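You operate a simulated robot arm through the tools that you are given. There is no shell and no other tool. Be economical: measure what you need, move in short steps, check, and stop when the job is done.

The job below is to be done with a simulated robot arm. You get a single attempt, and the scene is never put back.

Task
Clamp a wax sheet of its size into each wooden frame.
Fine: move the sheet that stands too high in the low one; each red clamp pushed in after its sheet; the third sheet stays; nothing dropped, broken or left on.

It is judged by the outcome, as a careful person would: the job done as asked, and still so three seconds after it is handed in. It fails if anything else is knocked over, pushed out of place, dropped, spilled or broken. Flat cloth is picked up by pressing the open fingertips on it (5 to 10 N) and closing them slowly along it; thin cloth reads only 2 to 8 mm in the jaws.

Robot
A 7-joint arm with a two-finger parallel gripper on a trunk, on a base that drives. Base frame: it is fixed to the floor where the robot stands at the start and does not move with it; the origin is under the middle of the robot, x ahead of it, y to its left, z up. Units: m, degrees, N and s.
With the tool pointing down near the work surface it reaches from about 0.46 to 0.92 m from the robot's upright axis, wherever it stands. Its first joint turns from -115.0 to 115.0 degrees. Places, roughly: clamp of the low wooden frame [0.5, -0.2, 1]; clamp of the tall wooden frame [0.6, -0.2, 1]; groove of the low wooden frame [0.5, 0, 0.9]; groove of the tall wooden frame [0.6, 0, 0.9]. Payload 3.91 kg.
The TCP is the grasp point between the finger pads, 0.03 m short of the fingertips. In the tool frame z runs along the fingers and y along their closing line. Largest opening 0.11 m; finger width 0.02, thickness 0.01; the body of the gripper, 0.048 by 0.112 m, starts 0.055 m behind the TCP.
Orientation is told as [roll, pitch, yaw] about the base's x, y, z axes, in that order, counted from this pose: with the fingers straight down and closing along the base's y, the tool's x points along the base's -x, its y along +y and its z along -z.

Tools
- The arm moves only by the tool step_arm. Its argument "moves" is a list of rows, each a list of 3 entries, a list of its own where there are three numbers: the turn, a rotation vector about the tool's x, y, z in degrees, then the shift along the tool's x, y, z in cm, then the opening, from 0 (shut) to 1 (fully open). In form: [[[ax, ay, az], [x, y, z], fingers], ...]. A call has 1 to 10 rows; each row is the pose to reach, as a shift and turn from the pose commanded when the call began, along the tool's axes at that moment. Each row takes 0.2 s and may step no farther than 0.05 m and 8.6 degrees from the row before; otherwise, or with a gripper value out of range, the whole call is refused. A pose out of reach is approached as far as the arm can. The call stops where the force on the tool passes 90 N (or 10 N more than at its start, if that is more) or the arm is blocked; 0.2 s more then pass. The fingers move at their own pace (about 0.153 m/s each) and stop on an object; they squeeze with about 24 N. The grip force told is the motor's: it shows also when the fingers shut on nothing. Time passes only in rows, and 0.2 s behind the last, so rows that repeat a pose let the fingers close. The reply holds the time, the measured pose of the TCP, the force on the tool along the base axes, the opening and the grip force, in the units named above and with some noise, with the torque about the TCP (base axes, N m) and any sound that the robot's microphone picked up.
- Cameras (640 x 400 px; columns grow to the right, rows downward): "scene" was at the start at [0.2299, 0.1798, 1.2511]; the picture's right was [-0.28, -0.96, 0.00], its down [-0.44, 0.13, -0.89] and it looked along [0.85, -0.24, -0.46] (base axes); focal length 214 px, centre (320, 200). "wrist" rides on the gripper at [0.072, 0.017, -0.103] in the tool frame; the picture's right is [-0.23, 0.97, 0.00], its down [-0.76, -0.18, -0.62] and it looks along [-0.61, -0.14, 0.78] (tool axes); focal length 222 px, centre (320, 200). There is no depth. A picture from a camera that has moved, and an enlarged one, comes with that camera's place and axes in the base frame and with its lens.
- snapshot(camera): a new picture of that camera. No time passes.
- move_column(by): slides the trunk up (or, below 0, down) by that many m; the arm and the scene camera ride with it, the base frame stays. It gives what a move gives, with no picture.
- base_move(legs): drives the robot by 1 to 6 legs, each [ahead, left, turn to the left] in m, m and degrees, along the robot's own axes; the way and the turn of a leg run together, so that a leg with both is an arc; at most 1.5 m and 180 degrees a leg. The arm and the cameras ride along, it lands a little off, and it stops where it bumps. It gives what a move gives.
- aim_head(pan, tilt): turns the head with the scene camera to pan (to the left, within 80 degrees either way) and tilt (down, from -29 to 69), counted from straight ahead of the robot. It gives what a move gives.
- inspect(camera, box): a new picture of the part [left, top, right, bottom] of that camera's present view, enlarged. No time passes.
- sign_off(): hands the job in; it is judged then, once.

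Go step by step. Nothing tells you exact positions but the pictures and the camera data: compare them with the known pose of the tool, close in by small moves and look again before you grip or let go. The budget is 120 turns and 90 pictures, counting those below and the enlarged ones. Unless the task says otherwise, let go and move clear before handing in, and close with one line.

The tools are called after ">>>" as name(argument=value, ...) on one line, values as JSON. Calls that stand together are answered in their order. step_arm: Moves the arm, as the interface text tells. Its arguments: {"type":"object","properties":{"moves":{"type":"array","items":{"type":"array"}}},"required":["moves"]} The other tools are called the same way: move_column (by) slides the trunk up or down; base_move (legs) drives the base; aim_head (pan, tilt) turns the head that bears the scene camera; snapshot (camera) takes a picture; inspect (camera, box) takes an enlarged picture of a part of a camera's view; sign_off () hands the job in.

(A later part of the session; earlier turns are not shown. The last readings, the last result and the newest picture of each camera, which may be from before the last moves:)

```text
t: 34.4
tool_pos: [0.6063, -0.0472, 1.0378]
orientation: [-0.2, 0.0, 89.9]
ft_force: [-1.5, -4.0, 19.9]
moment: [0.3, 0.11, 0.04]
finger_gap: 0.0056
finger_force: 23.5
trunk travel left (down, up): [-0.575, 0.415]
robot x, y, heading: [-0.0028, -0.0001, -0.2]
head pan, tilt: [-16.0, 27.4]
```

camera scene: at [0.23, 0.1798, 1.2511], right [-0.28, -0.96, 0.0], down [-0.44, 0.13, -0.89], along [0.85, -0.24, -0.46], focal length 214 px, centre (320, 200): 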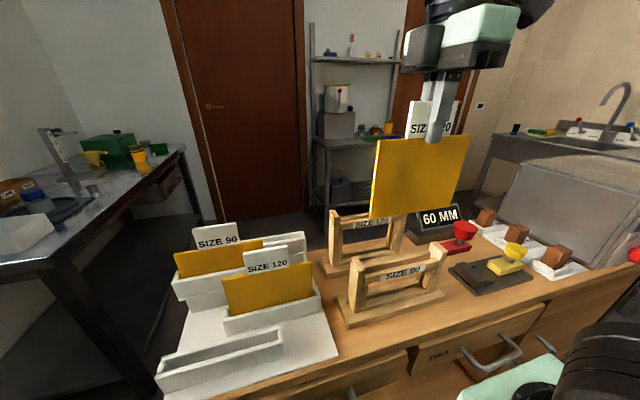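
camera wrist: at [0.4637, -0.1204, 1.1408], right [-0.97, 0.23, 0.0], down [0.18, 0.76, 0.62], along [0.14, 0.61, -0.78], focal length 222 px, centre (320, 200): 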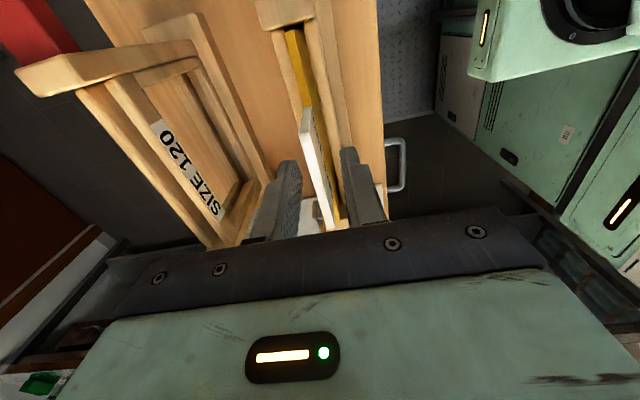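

Seated (20 N at the matching height). Ease, open slightly and rise clear.

>>> step_arm(moves=[[[0, 0, 0], [0, 0, -0.1], 0], [[0, 0, 0], [0, 0, -0.1], 0.1], [[0, 0, 0], [0, 0, -0.1], 0.3], [[0, 0, 0], [0, 0, -0.1], 0.3], [[0, 0, 0], [0, 0, -3], 0.3], [[0, 0, 0], [0, 0, -7], 0.3], [[0, 0, 0], [0, 0, -11], 0.3], [[0, 0, 0], [0, 0, -15], 0.5], [[0, 0, 0], [0, 0, -17], 1]])

>>> inspect(camera="scene", box=[320, 160, 450, 280])

>>> snapshot(camera="wrist")

```text
t: 36.4
tool_pos: [0.6031, -0.0471, 1.2044]
orientation: [0.0, 0.0, 89.8]
ft_force: [-1.0, -0.2, 0.7]
moment: [0.0, 0.01, 0.02]
finger_gap: 0.11
finger_force: 0.0
trunk travel left (down, up): [-0.575, 0.415]
robot x, y, heading: [-0.002, -0.001, 0.1]
head pan, tilt: [-16.0, 27.4]
```

```text
3.33 times, centred on (385, 220) of scene
camera zoom: at [0.23, 0.1798, 1.2511], right [-0.28, -0.96, 0.0], down [-0.44, 0.13, -0.89], along [0.85, -0.24, -0.46], focal length 715 px, centre (103, 133)
```

zoom: 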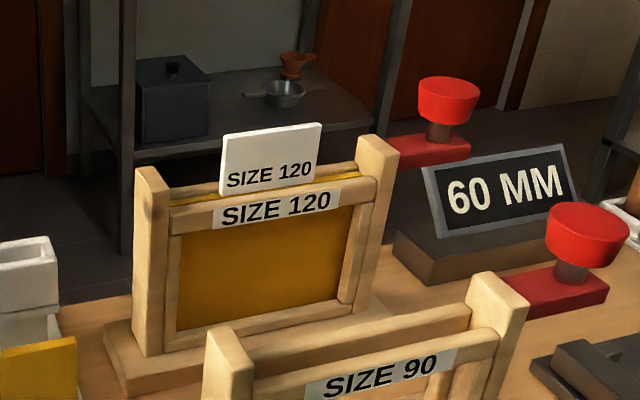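

```text
52 pictures are left
camera wrist: at [0.5887, -0.1199, 1.3078], right [-0.97, 0.23, 0.0], down [0.18, 0.76, 0.62], along [0.14, 0.61, -0.78], focal length 222 px, centre (320, 200)
```

wrist: 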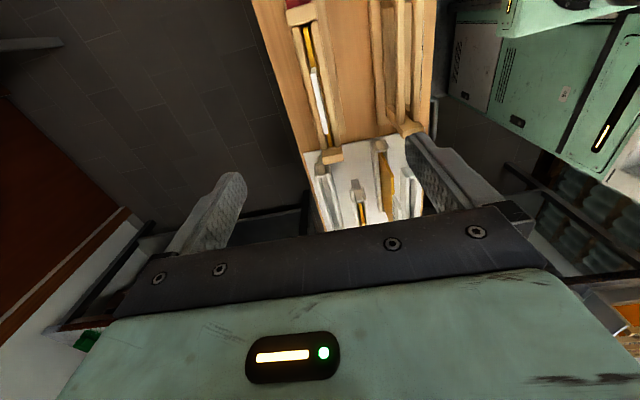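

The 120 sheet is seated in the tall frame. Next: fly to above the SIZE 90 sheet in the rack and measure.

>>> step_arm(moves=[[[0, 0, 0], [-4.5, 1, 0], 1], [[0, 0, 0], [-9, 2, 0], 1], [[0, 0, 0], [-13, 3, 0], 1], [[0, 0, 0], [-17, 4, 0], 1], [[0, 0, 0], [-21, 4.5, 0], 1], [[0, 0, 0], [-24, 5, 0], 1], [[0, 0, 0], [-24, 5, 0], 1]])

>>> snapshot(camera="wrist")

>>> inspect(camera="scene", box=[150, 200, 350, 325])

```text
t: 38.0
tool_pos: [0.5583, 0.1941, 1.2049]
orientation: [0.0, 0.1, 89.9]
ft_force: [0.4, 0.2, 0.2]
moment: [-0.02, 0.03, 0.01]
finger_gap: 0.1101
finger_force: 0.0
trunk travel left (down, up): [-0.575, 0.415]
robot x, y, heading: [-0.0008, 0.0019, -0.1]
head pan, tilt: [-16.0, 27.4]
```

```text
51 pictures are left
camera wrist: at [0.5421, 0.1211, 1.3082], right [-0.97, 0.23, 0.0], down [0.18, 0.76, 0.62], along [0.14, 0.61, -0.78], focal length 222 px, centre (320, 200)
```

wrist: 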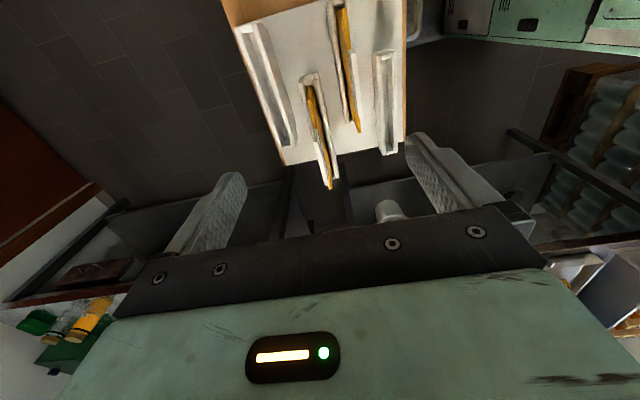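

```text
3.20 times, centred on (250, 262) of scene
camera zoom: at [0.2299, 0.1798, 1.2511], right [-0.28, -0.96, 0.0], down [-0.44, 0.13, -0.89], along [0.85, -0.24, -0.46], focal length 686 px, centre (544, 0)
```

zoom: 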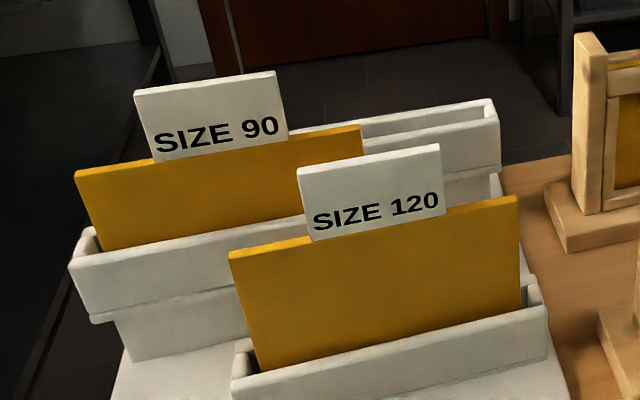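

>>> inspect(camera="wrist", box=[230, 0, 430, 200])

```text
2.00 times, centred on (330, 100) of wrist
camera zoom: at [0.5421, 0.1211, 1.3082], right [-0.97, 0.23, 0.0], down [0.18, 0.76, 0.62], along [0.14, 0.61, -0.78], focal length 444 px, centre (300, 400)
```

zoom: 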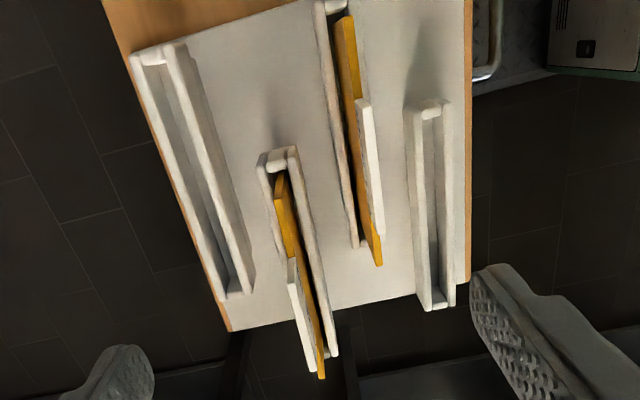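

SIZE 90 tab: about x 0.575, y 0.232–0.306, top z≈1.043. Move above its centre and look again.

>>> step_arm(moves=[[[0, 0, 0], [-4, -0.9, 0], 0.7], [[0, 0, 0], [-7.5, -1.7, 0], 0.7], [[0, 0, 0], [-7.5, -1.7, 4], 0.7], [[0, 0, 0], [-7.5, -1.7, 7], 0.7], [[0, 0, 0], [-7.5, -1.7, 7], 0.7]])

>>> inspect(camera="wrist", box=[230, 0, 430, 250])

>>> inspect(camera="scene", box=[150, 150, 350, 300])

```text
t: 39.2
tool_pos: [0.5725, 0.2696, 1.1347]
orientation: [0.0, -0.1, 89.8]
ft_force: [-0.5, -0.1, 0.0]
moment: [0.01, 0.01, -0.03]
finger_gap: 0.0771
finger_force: 0.0
trunk travel left (down, up): [-0.575, 0.415]
robot x, y, heading: [-0.0027, -0.0018, -0.1]
head pan, tilt: [-16.0, 27.4]
```

```text
1.60 times, centred on (330, 125) of wrist
camera zoom: at [0.5565, 0.1959, 1.2374], right [-0.97, 0.23, 0.0], down [0.18, 0.76, 0.62], along [0.14, 0.61, -0.78], focal length 355 px, centre (304, 320)
```

zoom: 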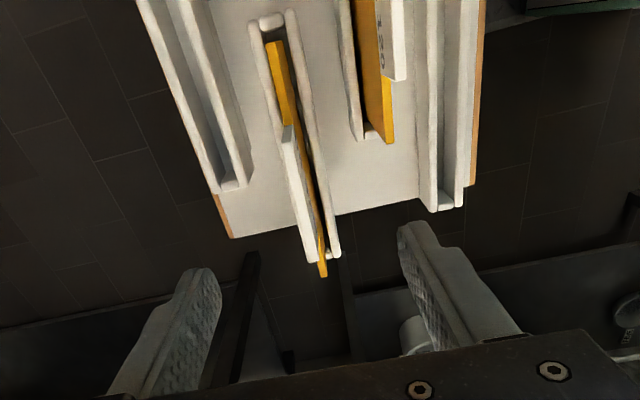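

```text
2.67 times, centred on (250, 225) of scene
camera zoom: at [0.2299, 0.1799, 1.2511], right [-0.28, -0.96, 0.0], down [-0.44, 0.13, -0.89], along [0.85, -0.24, -0.46], focal length 572 px, centre (507, 133)
```

zoom: 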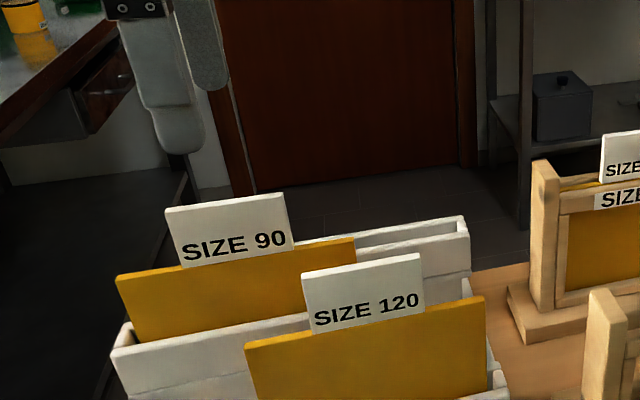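

>>> inspect(camera="wrist", box=[290, 50, 370, 180])

```text
3.08 times, centred on (330, 115) of wrist
camera zoom: at [0.5565, 0.1959, 1.2374], right [-0.97, 0.23, 0.0], down [0.18, 0.76, 0.62], along [0.14, 0.61, -0.78], focal length 684 px, centre (289, 462)
```

zoom: 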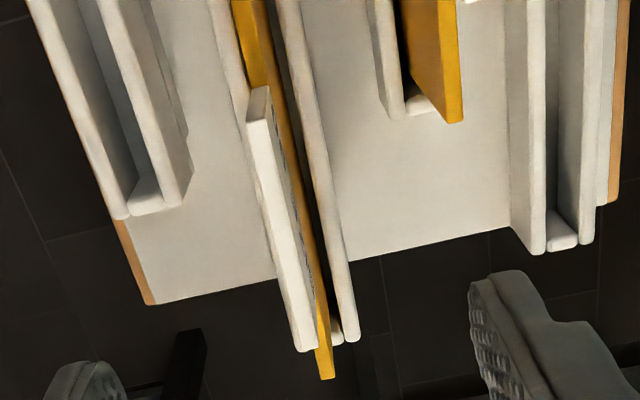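

Tab centre (0.5747, 0.269), nearly parallel to y. Descending to z≈1.046.

>>> step_arm(moves=[[[0, 0, 0], [0, -0.22, 3], 0.7], [[0, 0, 0], [0, -0.22, 6], 0.7], [[0, 0, 0], [0, -0.22, 8], 0.7], [[0, 0, 0], [0, -0.22, 8.8], 0.7], [[0, 0, 0], [0, -0.22, 8.8], 0.7]])

>>> snapshot(camera="wrist")

>>> inspect(camera="scene", box=[150, 150, 350, 300])

```text
t: 40.4
tool_pos: [0.5741, 0.269, 1.0472]
orientation: [0.0, 0.1, 90.0]
ft_force: [0.0, -0.3, -0.7]
moment: [0.02, -0.01, 0.01]
finger_gap: 0.0771
finger_force: 0.1
trunk travel left (down, up): [-0.575, 0.415]
robot x, y, heading: [0.0049, 0.0027, -0.4]
head pan, tilt: [-16.0, 27.4]
```

```text
45 pictures are left
camera wrist: at [0.5583, 0.1964, 1.1493], right [-0.97, 0.23, 0.0], down [0.18, 0.76, 0.62], along [0.14, 0.61, -0.78], focal length 222 px, centre (320, 200)
```

wrist: 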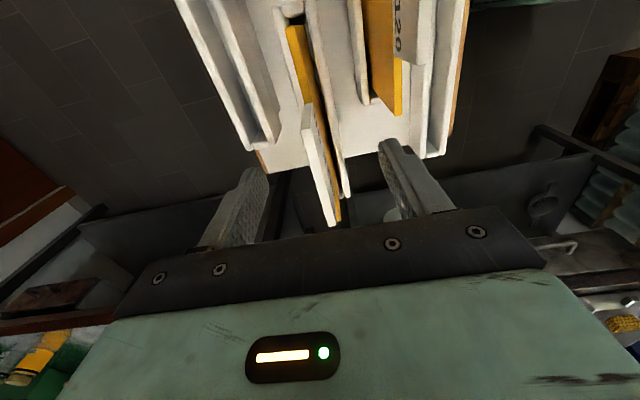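

```text
2.67 times, centred on (250, 225) of scene
camera zoom: at [0.23, 0.1798, 1.2511], right [-0.28, -0.96, 0.0], down [-0.44, 0.13, -0.89], along [0.85, -0.24, -0.46], focal length 572 px, centre (507, 133)
```

zoom: 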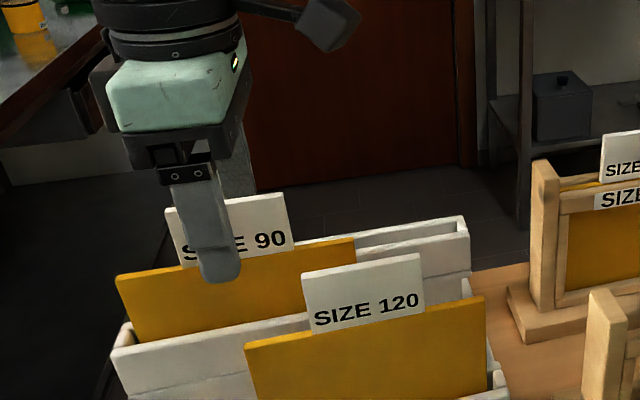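

The tab is between the fingers. Closing slowly.

>>> step_arm(moves=[[[0, 0, 0], [0, 0, 0], 0.4], [[0, 0, 0], [0, 0, 0], 0.2], [[0, 0, 0], [0, 0, 0], 0.1], [[0, 0, 0], [0, 0, 0], 0], [[0, 0, 0], [0, 0, 0], 0], [[0, 0, 0], [0, 0, 0], 0]])

>>> inspect(camera="wrist", box=[270, 0, 400, 250])

>>> inspect(camera="scene", box=[180, 190, 300, 270])

```text
t: 41.8
tool_pos: [0.5737, 0.2698, 1.0464]
orientation: [0.0, 0.0, 89.9]
ft_force: [0.3, 0.0, -0.1]
moment: [0.05, 0.05, 0.03]
finger_gap: 0.0055
finger_force: 23.7
trunk travel left (down, up): [-0.575, 0.415]
robot x, y, heading: [0.0001, 0.0023, 0.1]
head pan, tilt: [-16.0, 27.4]
```

```text
1.60 times, centred on (335, 125) of wrist
camera zoom: at [0.5583, 0.1965, 1.1495], right [-0.97, 0.23, 0.0], down [0.18, 0.76, 0.62], along [0.14, 0.61, -0.78], focal length 355 px, centre (296, 320)
```

zoom: 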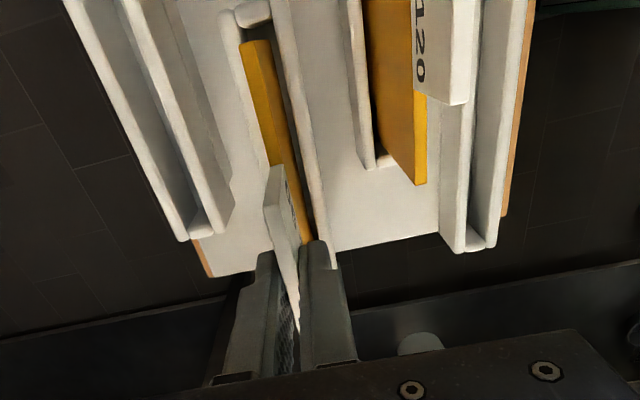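

```text
5.00 times, centred on (240, 230) of scene
camera zoom: at [0.23, 0.1798, 1.2511], right [-0.28, -0.96, 0.0], down [-0.44, 0.13, -0.89], along [0.85, -0.24, -0.46], focal length 1072 px, centre (720, 50)
```

zoom: 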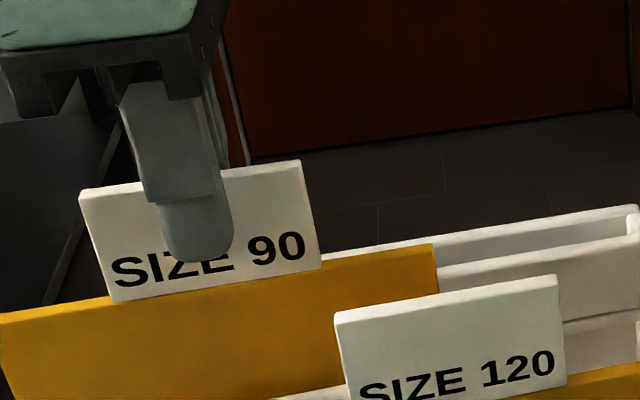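

Gripped at 5.5 mm. Lift straight up out of the rack.

>>> step_arm(moves=[[[0, 0, 0], [0, 0, -1], 0], [[0, 0, 0], [0, 0, -3], 0], [[0, 0, 0], [0, 0, -6], 0], [[0, 0, 0], [0, 0, -10], 0], [[0, 0, 0], [0, 0, -14], 0], [[0, 0, 0], [0, 0, -17], 0], [[0, 0, 0], [0, 0, -17], 0]])

>>> snapshot(camera="scene")

```text
t: 43.4
tool_pos: [0.5725, 0.2692, 1.2177]
orientation: [0.1, 0.0, 89.9]
ft_force: [0.9, 0.5, -1.0]
moment: [-0.02, -0.01, -0.02]
finger_gap: 0.0055
finger_force: 23.7
trunk travel left (down, up): [-0.575, 0.415]
robot x, y, heading: [0.0004, 0.0005, 0.1]
head pan, tilt: [-16.0, 27.4]
```

```text
41 pictures are left
camera scene: at [0.23, 0.1798, 1.2511], right [-0.28, -0.96, 0.0], down [-0.44, 0.13, -0.89], along [0.85, -0.24, -0.46], focal length 214 px, centre (320, 200)
```

scene: 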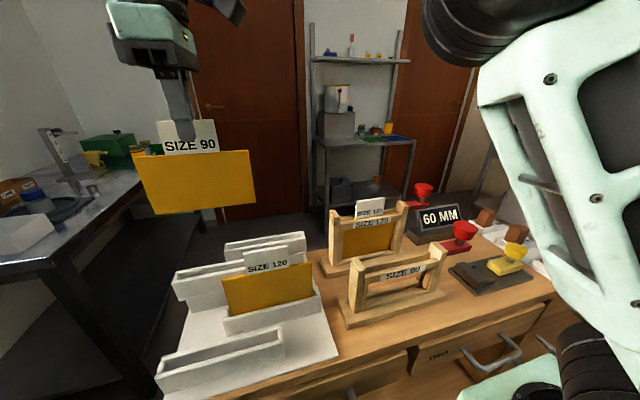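

Sheet 90 is clear. Moving it high over the low frame.

>>> step_arm(moves=[[[0, 0, 0], [4, 1.2, 0], 0], [[0, 0, 0], [8, 2.4, 0], 0], [[0, 0, 0], [12, 3.6, 0], 0], [[0, 0, 0], [16, 4.8, 0], 0], [[0, 0, 0], [20, 6, 0], 0], [[0, 0, 0], [24, 7.2, 0], 0], [[0, 0, 0], [28, 8.4, 0], 0], [[0, 0, 0], [31.5, 9.3, 0], 0], [[0, 0, 0], [31.5, 9.3, 0], 0]])

>>> inspect(camera="wrist", box=[240, 0, 400, 200])

>>> inspect(camera="scene", box=[320, 120, 480, 300])

```text
t: 45.4
tool_pos: [0.4784, -0.0446, 1.2171]
orientation: [0.0, 0.0, 90.0]
ft_force: [0.5, -0.2, 0.0]
moment: [0.02, -0.01, 0.0]
finger_gap: 0.0052
finger_force: 23.7
trunk travel left (down, up): [-0.575, 0.415]
robot x, y, heading: [0.0021, -0.0002, -0.2]
head pan, tilt: [-16.0, 27.4]
```

```text
2.00 times, centred on (320, 100) of wrist
camera zoom: at [0.4625, -0.1174, 1.3209], right [-0.97, 0.23, 0.0], down [0.18, 0.76, 0.62], along [0.14, 0.61, -0.78], focal length 444 px, centre (320, 400)
```

zoom: 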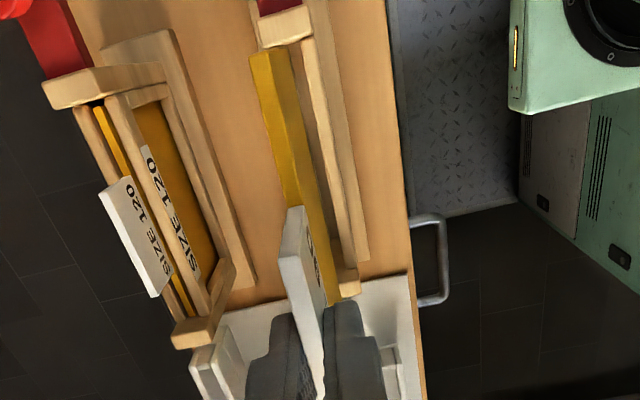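

```text
2.22 times, centred on (400, 210) of scene
camera zoom: at [0.23, 0.1798, 1.2511], right [-0.28, -0.96, 0.0], down [-0.44, 0.13, -0.89], along [0.85, -0.24, -0.46], focal length 477 px, centre (142, 178)
```

zoom: 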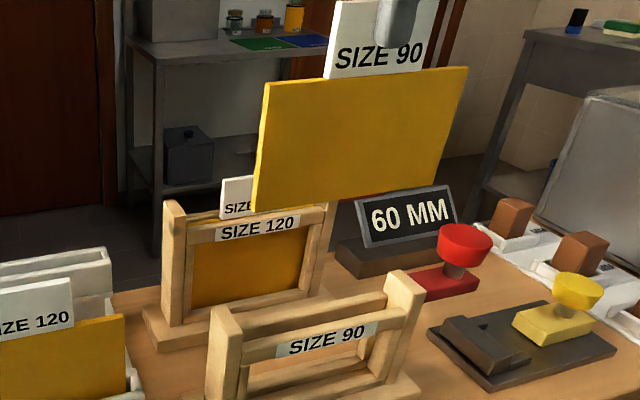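

>>> step_arm(moves=[[[0, 0, 0], [0.15, -0.13, 3], 0], [[0, 0, 0], [0.15, -0.13, 6], 0], [[0, 0, 0], [0.15, -0.13, 9], 0], [[0, 0, 0], [0.15, -0.13, 9], 0]])

>>> inspect(camera="wrist", box=[270, 5, 350, 55])

>>> inspect(camera="scene", box=[335, 190, 465, 300])

```text
t: 46.4
tool_pos: [0.4804, -0.0477, 1.1303]
orientation: [0.0, 0.1, 89.8]
ft_force: [0.5, 0.1, -0.2]
moment: [0.0, 0.01, -0.04]
finger_gap: 0.0052
finger_force: 23.9
trunk travel left (down, up): [-0.575, 0.415]
robot x, y, heading: [-0.0004, -0.0005, -0.2]
head pan, tilt: [-16.0, 27.4]
```

```text
8.00 times, centred on (310, 30) of wrist
camera zoom: at [0.4655, -0.1209, 1.231], right [-0.97, 0.23, 0.0], down [0.18, 0.76, 0.62], along [0.14, 0.61, -0.78], focal length 1777 px, centre (400, 1560)
```

zoom: 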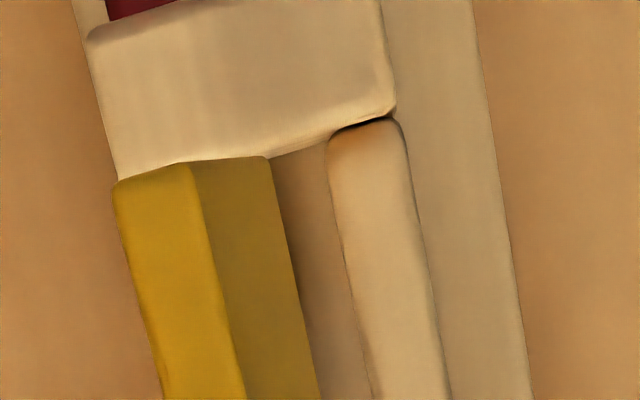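

```text
3.64 times, centred on (400, 245) of scene
camera zoom: at [0.2299, 0.1798, 1.2511], right [-0.28, -0.96, 0.0], down [-0.44, 0.13, -0.89], along [0.85, -0.24, -0.46], focal length 780 px, centre (29, 36)
```

zoom: 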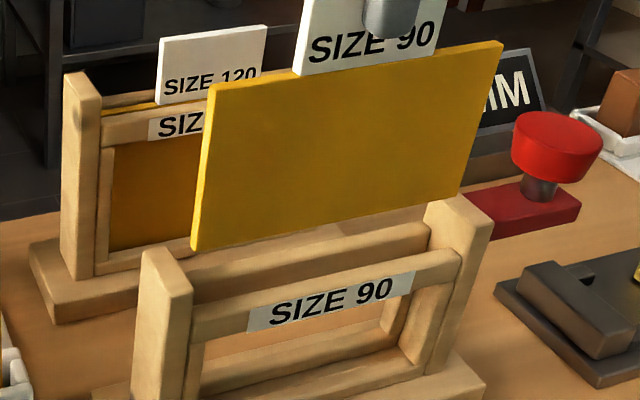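

Sheet bottom is ~25 mm above the bars; it sits ~2.5 mm too far toward −y and ~1.5 mm back. Correct and look again.

>>> step_arm(moves=[[[0, 0, 0], [-0.28, 0.15, 0], 0], [[0, 0, 0], [-0.28, 0.15, 1.5], 0], [[0, 0, 0], [-0.28, 0.15, 1.5], 0]])

>>> inspect(camera="wrist", box=[270, 5, 350, 55])

>>> inspect(camera="scene", box=[335, 190, 465, 300])

```text
t: 47.2
tool_pos: [0.4799, -0.0435, 1.1136]
orientation: [0.0, -0.1, 90.0]
ft_force: [-0.8, 0.4, -0.6]
moment: [0.01, 0.03, -0.02]
finger_gap: 0.0055
finger_force: 24.1
trunk travel left (down, up): [-0.575, 0.415]
robot x, y, heading: [0.0009, 0.0032, 0.1]
head pan, tilt: [-16.0, 27.4]
```

```text
8.00 times, centred on (310, 30) of wrist
camera zoom: at [0.4646, -0.1171, 1.2154], right [-0.97, 0.23, 0.0], down [0.18, 0.76, 0.62], along [0.14, 0.61, -0.78], focal length 1777 px, centre (400, 1560)
```

zoom: 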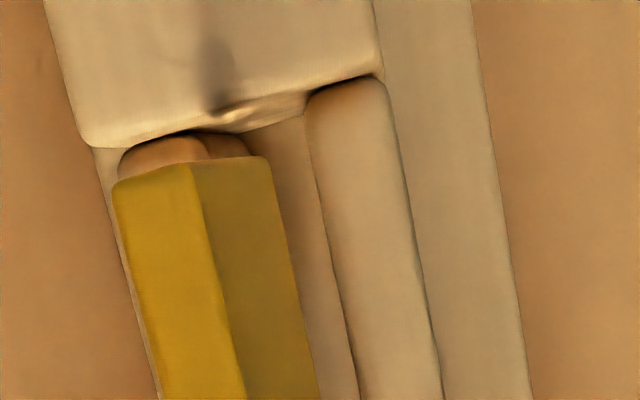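

```text
3.64 times, centred on (400, 245) of scene
camera zoom: at [0.2299, 0.1798, 1.2511], right [-0.28, -0.96, 0.0], down [-0.44, 0.13, -0.89], along [0.85, -0.24, -0.46], focal length 780 px, centre (29, 36)
```

zoom: 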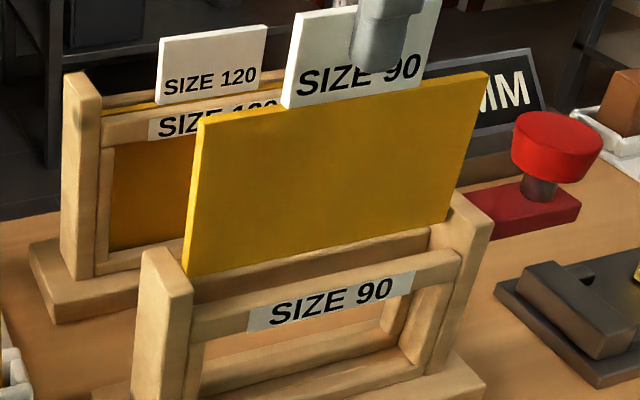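

>>> step_arm(moves=[[[0, 0, 0], [0.12, -0.02, 0.5], 0], [[0, 0, 0], [0.12, -0.02, 1.2], 0], [[0, 0, 0], [0.12, -0.02, 2], 0], [[0, 0, 0], [0.12, -0.02, 2.8], 0], [[0, 0, 0], [0.12, -0.02, 2.8], 0]])

>>> inspect(camera="scene", box=[335, 190, 465, 300])

>>> inspect(camera="wrist", box=[270, 5, 350, 55])

```text
t: 48.4
tool_pos: [0.4788, -0.0454, 1.0838]
orientation: [0.0, 0.0, 90.0]
ft_force: [-0.5, -0.4, -0.3]
moment: [-0.02, -0.01, -0.01]
finger_gap: 0.0053
finger_force: 23.8
trunk travel left (down, up): [-0.575, 0.415]
robot x, y, heading: [-0.0021, -0.0015, -0.0]
head pan, tilt: [-16.0, 27.4]
```

```text
3.64 times, centred on (400, 245) of scene
camera zoom: at [0.2299, 0.1798, 1.2511], right [-0.28, -0.96, 0.0], down [-0.44, 0.13, -0.89], along [0.85, -0.24, -0.46], focal length 780 px, centre (29, 36)
```

zoom: 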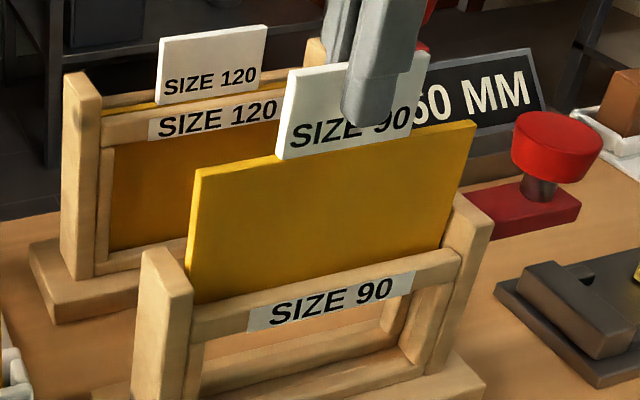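

```text
8.00 times, centred on (310, 30) of wrist
camera zoom: at [0.4646, -0.1189, 1.1873], right [-0.97, 0.23, 0.0], down [0.18, 0.76, 0.62], along [0.14, 0.61, -0.78], focal length 1777 px, centre (400, 1560)
```

zoom: 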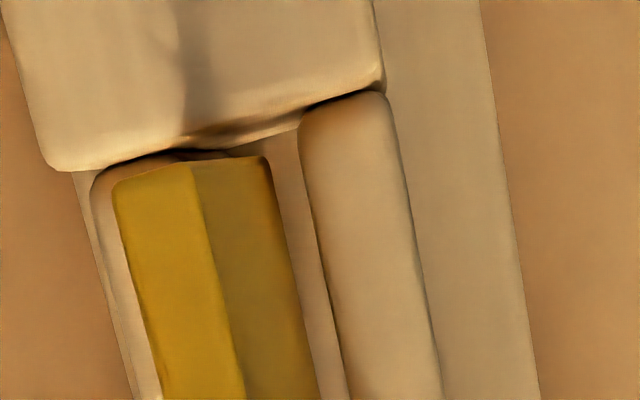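

In the slot with no force. Continue down.

>>> step_arm(moves=[[[0, 0, 0], [0, 0, 1], 0], [[0, 0, 0], [0, 0, 2], 0], [[0, 0, 0], [0, 0, 3], 0], [[0, 0, 0], [0, 0, 4], 0], [[0, 0, 0], [0, 0, 5], 0], [[0, 0, 0], [0, 0, 5.8], 0], [[0, 0, 0], [0, 0, 5.8], 0]])

>>> inspect(camera="scene", box=[335, 190, 465, 300])

```text
t: 50.0
tool_pos: [0.4798, -0.0459, 1.0266]
orientation: [0.0, 0.0, 89.9]
ft_force: [0.0, 0.9, -1.0]
moment: [-0.02, 0.02, -0.01]
finger_gap: 0.0054
finger_force: 24.5
trunk travel left (down, up): [-0.575, 0.415]
robot x, y, heading: [0.0001, 0.0006, 0.1]
head pan, tilt: [-16.0, 27.4]
```

```text
3.64 times, centred on (400, 245) of scene
camera zoom: at [0.2299, 0.1798, 1.2511], right [-0.28, -0.96, 0.0], down [-0.44, 0.13, -0.89], along [0.85, -0.24, -0.46], focal length 780 px, centre (29, 36)
```

zoom: 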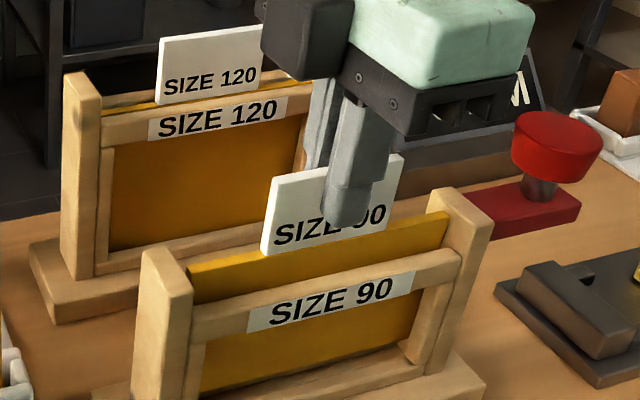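

>>> step_arm(moves=[[[0, 0, 0], [0, 0, 0.4], 0], [[0, 0, 0], [0, 0, 0.8], 0], [[0, 0, 0], [0, 0, 1.2], 0], [[0, 0, 0], [0, 0, 1.2], 0]])

>>> step_arm(moves=[[[0, 0, 0], [0, 0, 0.2], 0], [[0, 0, 0], [0, 0, 0.3], 0], [[0, 0, 0], [0, 0, 0.3], 0]])

>>> inspect(camera="scene", box=[335, 190, 465, 300])

```text
t: 51.0
tool_pos: [0.4815, -0.0452, 1.0147]
orientation: [0.0, 0.0, 89.9]
ft_force: [0.5, 0.6, -0.4]
moment: [0.0, -0.01, 0.01]
finger_gap: 0.0053
finger_force: 23.6
trunk travel left (down, up): [-0.575, 0.415]
robot x, y, heading: [-0.0029, 0.0029, 0.0]
head pan, tilt: [-16.0, 27.4]
```

```text
t: 51.8
tool_pos: [0.4804, -0.0461, 1.0107]
orientation: [0.0, 0.1, 89.9]
ft_force: [0.7, 0.5, -0.6]
moment: [-0.01, -0.02, -0.02]
finger_gap: 0.0053
finger_force: 24.3
trunk travel left (down, up): [-0.575, 0.415]
robot x, y, heading: [0.0003, -0.0013, 0.1]
head pan, tilt: [-16.0, 27.4]
```

```text
3.64 times, centred on (400, 245) of scene
camera zoom: at [0.23, 0.1798, 1.2511], right [-0.28, -0.96, 0.0], down [-0.44, 0.13, -0.89], along [0.85, -0.24, -0.46], focal length 780 px, centre (29, 36)
```

zoom: 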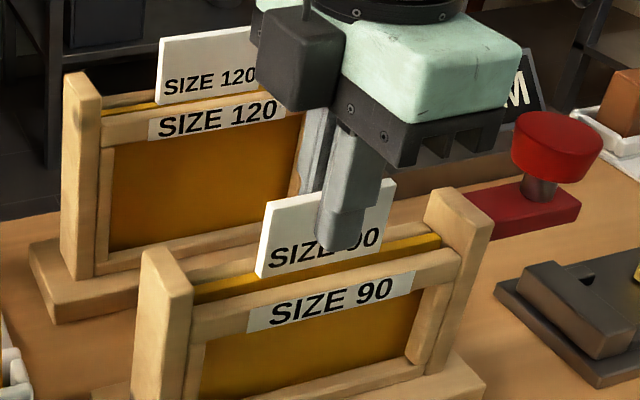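

A few mm to go; small steps.

>>> step_arm(moves=[[[0, 0, 0], [0, 0, 0.15], 0], [[0, 0, 0], [0, 0, 0.3], 0], [[0, 0, 0], [0, 0, 0.3], 0]])

```text
t: 52.6
tool_pos: [0.4816, -0.0457, 1.0077]
orientation: [0.0, 0.0, 89.9]
ft_force: [-0.1, -0.5, 4.2]
moment: [0.19, 0.01, 0.01]
finger_gap: 0.0054
finger_force: 24.4
trunk travel left (down, up): [-0.575, 0.415]
robot x, y, heading: [0.0025, -0.0, 0.2]
head pan, tilt: [-16.0, 27.4]
```

>>> step_arm(moves=[[[0, 0, 0], [0, 0, 0.1], 0], [[0, 0, 0], [0, 0, 0.15], 0], [[0, 0, 0], [0, 0, 0.15], 0]])

>>> inspect(camera="scene", box=[335, 190, 465, 300])

```text
t: 53.4
tool_pos: [0.48, -0.0458, 1.0078]
orientation: [-0.1, -0.1, 89.9]
ft_force: [1.4, -3.6, 24.0]
moment: [-0.01, -0.15, -0.03]
finger_gap: 0.0057
finger_force: 23.9
trunk travel left (down, up): [-0.575, 0.415]
robot x, y, heading: [0.0001, 0.0009, 0.0]
head pan, tilt: [-16.0, 27.4]
```

```text
3.64 times, centred on (400, 245) of scene
camera zoom: at [0.2294, 0.1797, 1.2514], right [-0.28, -0.96, 0.0], down [-0.44, 0.13, -0.89], along [0.85, -0.24, -0.46], focal length 780 px, centre (29, 36)
```

zoom: 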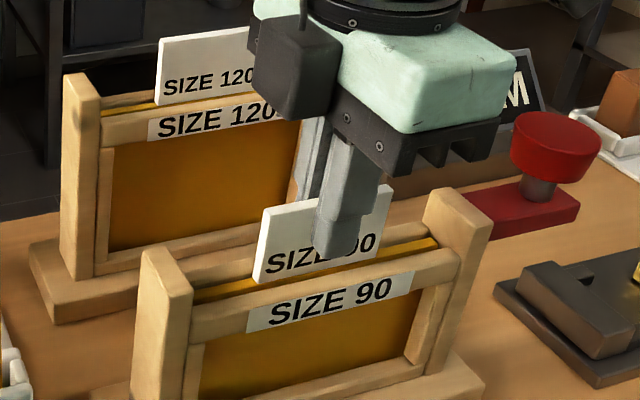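

Seated at the predicted height. Ease, open and rise clear.

>>> step_arm(moves=[[[0, 0, 0], [0, 0, -0.1], 0], [[0, 0, 0], [0, 0, -0.1], 0.1], [[0, 0, 0], [0, 0, -0.1], 0.3], [[0, 0, 0], [0, 0, -0.1], 0.3], [[0, 0, 0], [0, 0, -3], 0.3], [[0, 0, 0], [0, 0, -7], 0.3], [[0, 0, 0], [0, 0, -11], 0.3], [[0, 0, 0], [0, 0, -15], 0.3], [[0, 0, 0], [0, 0, -19], 0.3]])

>>> snapshot(camera="scene")

>>> inspect(camera="scene", box=[370, 170, 530, 300])

>>> inspect(camera="wrist", box=[140, 0, 400, 200])

```text
t: 55.4
tool_pos: [0.4803, -0.0445, 1.1993]
orientation: [0.1, 0.1, 89.9]
ft_force: [0.0, 1.0, 0.1]
moment: [-0.01, 0.02, 0.04]
finger_gap: 0.0331
finger_force: 0.1
trunk travel left (down, up): [-0.575, 0.415]
robot x, y, heading: [0.0013, -0.0012, -0.2]
head pan, tilt: [-16.0, 27.4]
```

```text
29 pictures are left
camera scene: at [0.23, 0.1798, 1.251], right [-0.28, -0.96, 0.0], down [-0.44, 0.13, -0.89], along [0.85, -0.24, -0.46], focal length 214 px, centre (320, 200)
```

scene: 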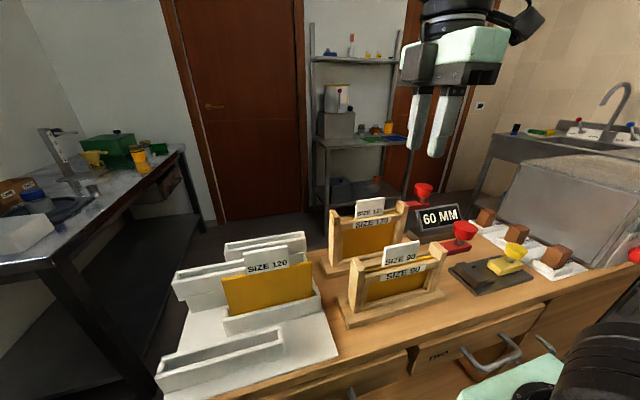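

```text
3.08 times, centred on (450, 235) of scene
camera zoom: at [0.23, 0.1798, 1.251], right [-0.28, -0.96, 0.0], down [-0.44, 0.13, -0.89], along [0.85, -0.24, -0.46], focal length 660 px, centre (-80, 92)
```

zoom: 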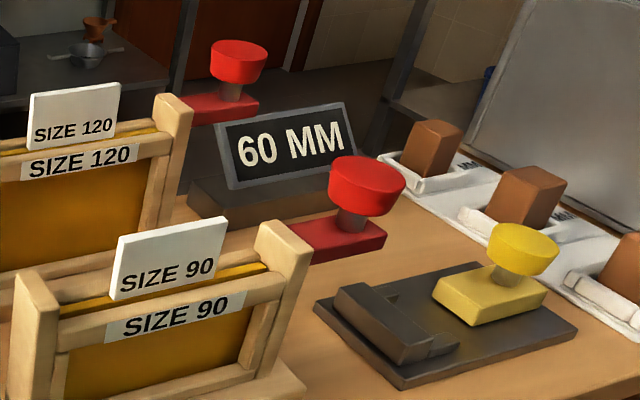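

```text
2.00 times, centred on (270, 100) of wrist
camera zoom: at [0.4646, -0.1176, 1.3022], right [-0.97, 0.23, 0.0], down [0.18, 0.76, 0.62], along [0.14, 0.61, -0.78], focal length 444 px, centre (420, 400)
```

zoom: 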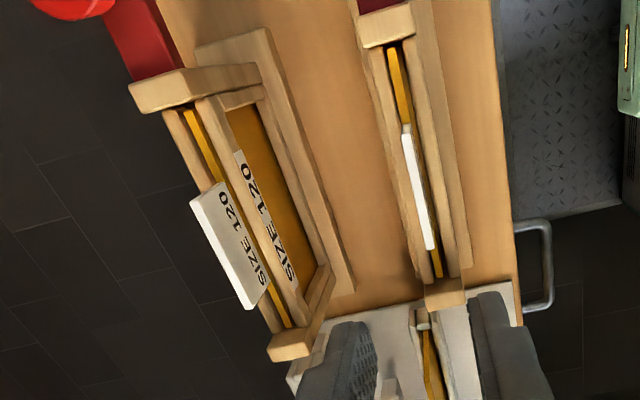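

Both sheets stand in their frames. Now the clamps: I move over the −y side to measure them.

>>> step_arm(moves=[[[0, 0, 0], [4, -1.2, 0], 0], [[0, 0, 0], [8, -2.4, 0], 0], [[0, 0, 0], [12, -3.6, 0], 0], [[0, 0, 0], [16, -4.8, 0], 0], [[0, 0, 0], [20, -5, 0], 0], [[0, 0, 0], [23.5, -5, 0], 0], [[0, 0, 0], [23.5, -5, 0], 0]])

>>> snapshot(camera="wrist")

```text
t: 57.0
tool_pos: [0.532, -0.2805, 1.1948]
orientation: [0.0, 0.1, 89.9]
ft_force: [0.1, -0.5, -0.1]
moment: [0.01, 0.01, 0.04]
finger_gap: 0.0
finger_force: 23.9
trunk travel left (down, up): [-0.575, 0.415]
robot x, y, heading: [-0.0002, -0.0013, -0.4]
head pan, tilt: [-16.0, 27.4]
```

```text
26 pictures are left
camera wrist: at [0.5173, -0.3539, 1.2982], right [-0.97, 0.23, 0.0], down [0.18, 0.76, 0.62], along [0.14, 0.61, -0.78], focal length 222 px, centre (320, 200)
```

wrist: 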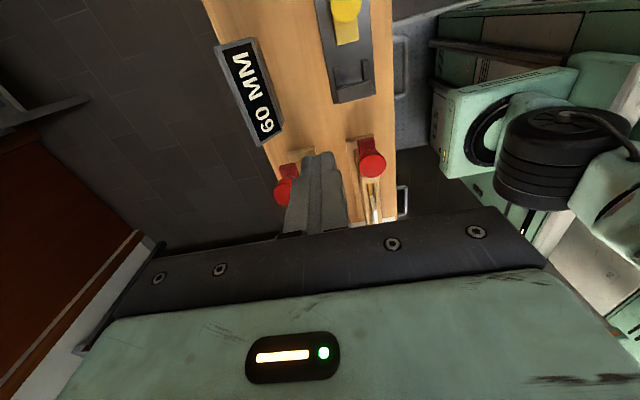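

>>> inspect(camera="wrist", box=[215, 0, 405, 225])

>>> inspect(camera="scene", box=[400, 170, 500, 265])

```text
1.78 times, centred on (310, 112) of wrist
camera zoom: at [0.5173, -0.3539, 1.2982], right [-0.97, 0.23, 0.0], down [0.18, 0.76, 0.62], along [0.14, 0.61, -0.78], focal length 395 px, centre (338, 356)
```

zoom: 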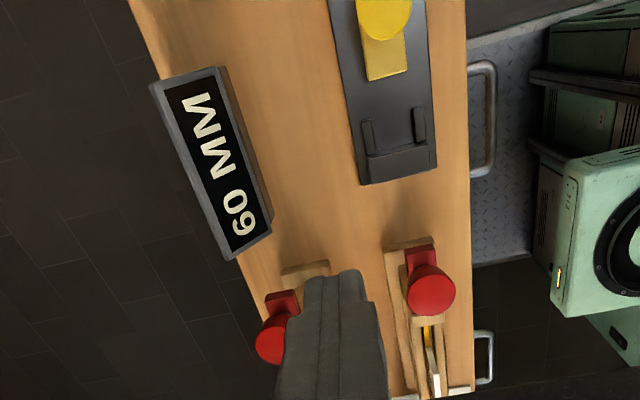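

```text
4.21 times, centred on (450, 218) of scene
camera zoom: at [0.2299, 0.1798, 1.2511], right [-0.28, -0.96, 0.0], down [-0.44, 0.13, -0.89], along [0.85, -0.24, -0.46], focal length 903 px, centre (-227, 126)
```

zoom: 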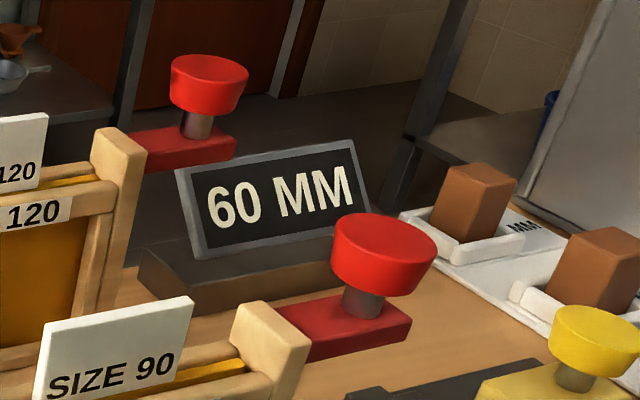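

Low knob: centre ≈(0.480, −0.183), z 0.998–1.022, bar end y≈−0.20. I'll come down behind it with closed fingers.

>>> step_arm(moves=[[[0, 0, 0], [-1.5, 3, 0], 0], [[0, 0, 0], [-2.5, 5.15, 0], 0], [[0, 0, 0], [-2.5, 5.15, 4], 0], [[0, 0, 0], [-2.5, 5.15, 8], 0], [[0, 0, 0], [-2.5, 5.15, 12], 0], [[0, 0, 0], [-2.5, 5.15, 16], 0], [[0, 0, 0], [-2.5, 5.15, 18], 0], [[0, 0, 0], [-2.5, 5.15, 18], 0]])

>>> inspect(camera="scene", box=[390, 150, 520, 280])

>>> snapshot(camera="wrist")

```text
t: 58.8
tool_pos: [0.4766, -0.2545, 1.0199]
orientation: [0.0, 0.0, 89.9]
ft_force: [0.4, -1.2, -0.2]
moment: [0.01, 0.03, 0.0]
finger_gap: 0.0
finger_force: 24.0
trunk travel left (down, up): [-0.575, 0.415]
robot x, y, heading: [-0.004, 0.003, 0.1]
head pan, tilt: [-16.0, 27.4]
```

```text
3.08 times, centred on (455, 215) of scene
camera zoom: at [0.2299, 0.1798, 1.2511], right [-0.28, -0.96, 0.0], down [-0.44, 0.13, -0.89], along [0.85, -0.24, -0.46], focal length 660 px, centre (-95, 154)
```

zoom: 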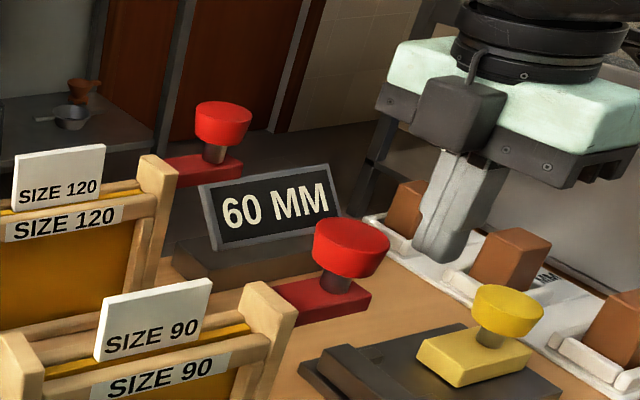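

```text
22 pictures are left
camera wrist: at [0.461, -0.3274, 1.1229], right [-0.97, 0.23, 0.0], down [0.18, 0.76, 0.62], along [0.14, 0.61, -0.78], focal length 222 px, centre (320, 200)
```

wrist: 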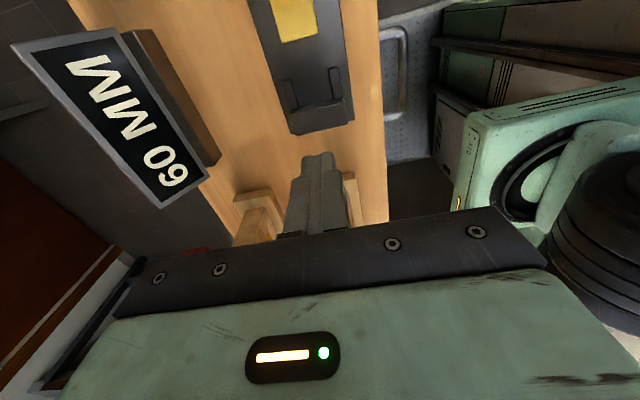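

Behind the knob. Aligning x and closing in until contact.

>>> step_arm(moves=[[[0, 0, 0], [0, -0.38, 0.3], 0], [[0, 0, 0], [-1.5, -0.38, 0.3], 0], [[0, 0, 0], [-2.6, -0.38, 0.3], 0], [[0, 0, 0], [-3.2, -0.38, 0.3], 0], [[0, 0, 0], [-3.8, -0.38, 0.3], 0], [[0, 0, 0], [-4.2, -0.38, 0.3], 0], [[0, 0, 0], [-4.2, -0.38, 0.3], 0]])

>>> inspect(camera="scene", box=[390, 150, 520, 280])

```text
t: 60.4
tool_pos: [0.4833, -0.2147, 1.0152]
orientation: [0.0, 0.0, 89.9]
ft_force: [0.3, 0.9, 0.2]
moment: [0.0, 0.0, 0.0]
finger_gap: 0.0
finger_force: 24.1
trunk travel left (down, up): [-0.575, 0.415]
robot x, y, heading: [-0.0006, -0.0014, 0.1]
head pan, tilt: [-16.0, 27.4]
```

```text
3.08 times, centred on (455, 215) of scene
camera zoom: at [0.23, 0.1798, 1.2511], right [-0.28, -0.96, 0.0], down [-0.44, 0.13, -0.89], along [0.85, -0.24, -0.46], focal length 660 px, centre (-95, 154)
```

zoom: 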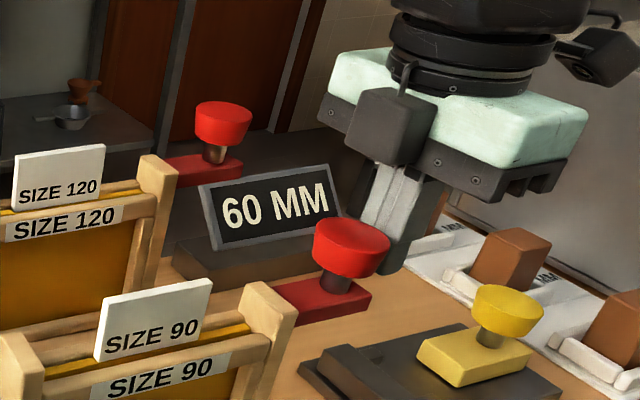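

>>> step_arm(moves=[[[0, 0, 0], [-0.3, 0.25, 0], 0], [[0, 0, 0], [-0.7, 0.25, 0], 0], [[0, 0, 0], [-1.1, 0.25, 0], 0], [[0, 0, 0], [-1.5, 0.25, 0], 0]])

>>> inspect(camera="scene", box=[390, 150, 520, 280])

```text
t: 61.4
tool_pos: [0.4802, -0.1993, 1.0143]
orientation: [0.0, 0.0, 90.0]
ft_force: [1.7, -0.3, -0.4]
moment: [0.01, 0.0, 0.0]
finger_gap: 0.0
finger_force: 23.8
trunk travel left (down, up): [-0.575, 0.415]
robot x, y, heading: [0.0012, -0.003, -0.2]
head pan, tilt: [-16.0, 27.4]
```

```text
3.08 times, centred on (455, 215) of scene
camera zoom: at [0.23, 0.1797, 1.2511], right [-0.28, -0.96, 0.0], down [-0.44, 0.13, -0.89], along [0.85, -0.24, -0.46], focal length 660 px, centre (-95, 154)
```

zoom: 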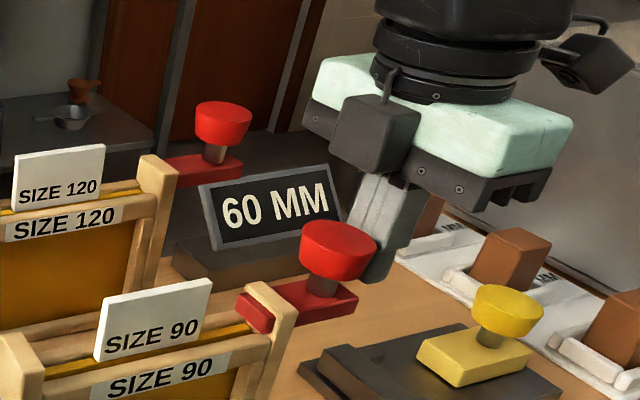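

The clamp slides freely. Continue in 5 mm steps, watching force.

>>> step_arm(moves=[[[0, 0, 0], [-0.5, 0, 0], 0], [[0, 0, 0], [-1, 0, 0], 0], [[0, 0, 0], [-1.5, 0, 0], 0], [[0, 0, 0], [-1.5, 0, 0], 0]])

>>> inspect(camera="scene", box=[380, 190, 480, 280])

```text
t: 62.4
tool_pos: [0.4796, -0.1849, 1.0134]
orientation: [0.0, 0.1, 90.0]
ft_force: [-0.6, -0.6, 0.5]
moment: [0.0, -0.03, -0.01]
finger_gap: 0.0001
finger_force: 23.9
trunk travel left (down, up): [-0.575, 0.415]
robot x, y, heading: [0.0019, 0.0011, 0.0]
head pan, tilt: [-16.0, 27.4]
```

```text
4.44 times, centred on (430, 235) of scene
camera zoom: at [0.2299, 0.1798, 1.2511], right [-0.28, -0.96, 0.0], down [-0.44, 0.13, -0.89], along [0.85, -0.24, -0.46], focal length 953 px, centre (-169, 44)
```

zoom: 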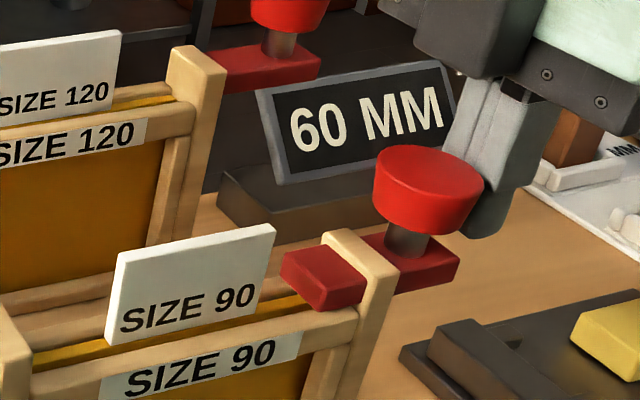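

The stem nears the post (its stop). A few mm more with force checks.

>>> step_arm(moves=[[[0, 0, 0], [-0.3, 0, 0], 0], [[0, 0, 0], [-0.6, 0, 0], 0], [[0, 0, 0], [-0.6, 0, 0], 0]])

>>> inspect(camera="scene", box=[380, 190, 480, 280])

```text
t: 63.2
tool_pos: [0.4803, -0.178, 1.0141]
orientation: [0.1, 0.0, 89.9]
ft_force: [-0.1, -0.2, -0.3]
moment: [0.0, 0.01, -0.05]
finger_gap: 0.0002
finger_force: 23.7
trunk travel left (down, up): [-0.575, 0.415]
robot x, y, heading: [-0.0015, 0.0016, 0.2]
head pan, tilt: [-16.0, 27.4]
```

```text
4.44 times, centred on (430, 235) of scene
camera zoom: at [0.2299, 0.1798, 1.2511], right [-0.28, -0.96, 0.0], down [-0.44, 0.13, -0.89], along [0.85, -0.24, -0.46], focal length 953 px, centre (-169, 44)
```

zoom: 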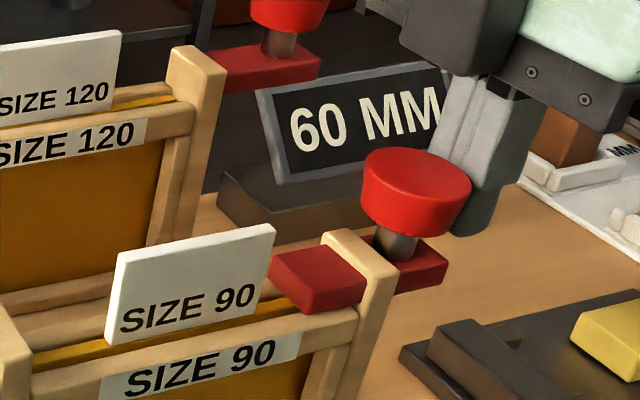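

>>> step_arm(moves=[[[0, 0, 0], [-0.2, 0, 0], 0], [[0, 0, 0], [-0.4, 0, 0], 0], [[0, 0, 0], [-0.4, 0, 0], 0]])

>>> step_arm(moves=[[[0, 0, 0], [-0.2, 0, 0], 0], [[0, 0, 0], [-0.4, 0, 0], 0], [[0, 0, 0], [-0.4, 0, 0], 0]])

>>> inspect(camera="scene", box=[380, 190, 480, 280])

```text
t: 64.0
tool_pos: [0.4793, -0.1753, 1.0158]
orientation: [0.0, 0.0, 89.9]
ft_force: [0.6, 0.0, 0.1]
moment: [-0.01, 0.01, -0.01]
finger_gap: 0.0
finger_force: 23.7
trunk travel left (down, up): [-0.575, 0.415]
robot x, y, heading: [-0.0017, -0.0014, 0.2]
head pan, tilt: [-16.0, 27.4]
```

```text
t: 64.8
tool_pos: [0.4793, -0.1703, 1.0155]
orientation: [0.0, 0.0, 89.8]
ft_force: [-0.1, 0.5, -0.6]
moment: [0.01, 0.03, 0.0]
finger_gap: 0.0001
finger_force: 23.8
trunk travel left (down, up): [-0.575, 0.415]
robot x, y, heading: [-0.0008, 0.0021, 0.2]
head pan, tilt: [-16.0, 27.4]
```

```text
4.44 times, centred on (430, 235) of scene
camera zoom: at [0.2299, 0.1798, 1.2511], right [-0.28, -0.96, 0.0], down [-0.44, 0.13, -0.89], along [0.85, -0.24, -0.46], focal length 953 px, centre (-169, 44)
```

zoom: 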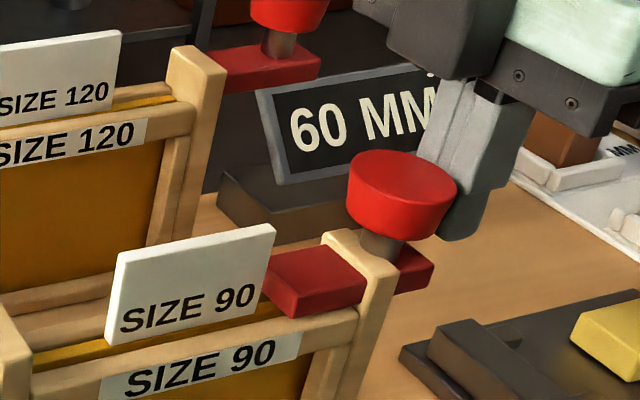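

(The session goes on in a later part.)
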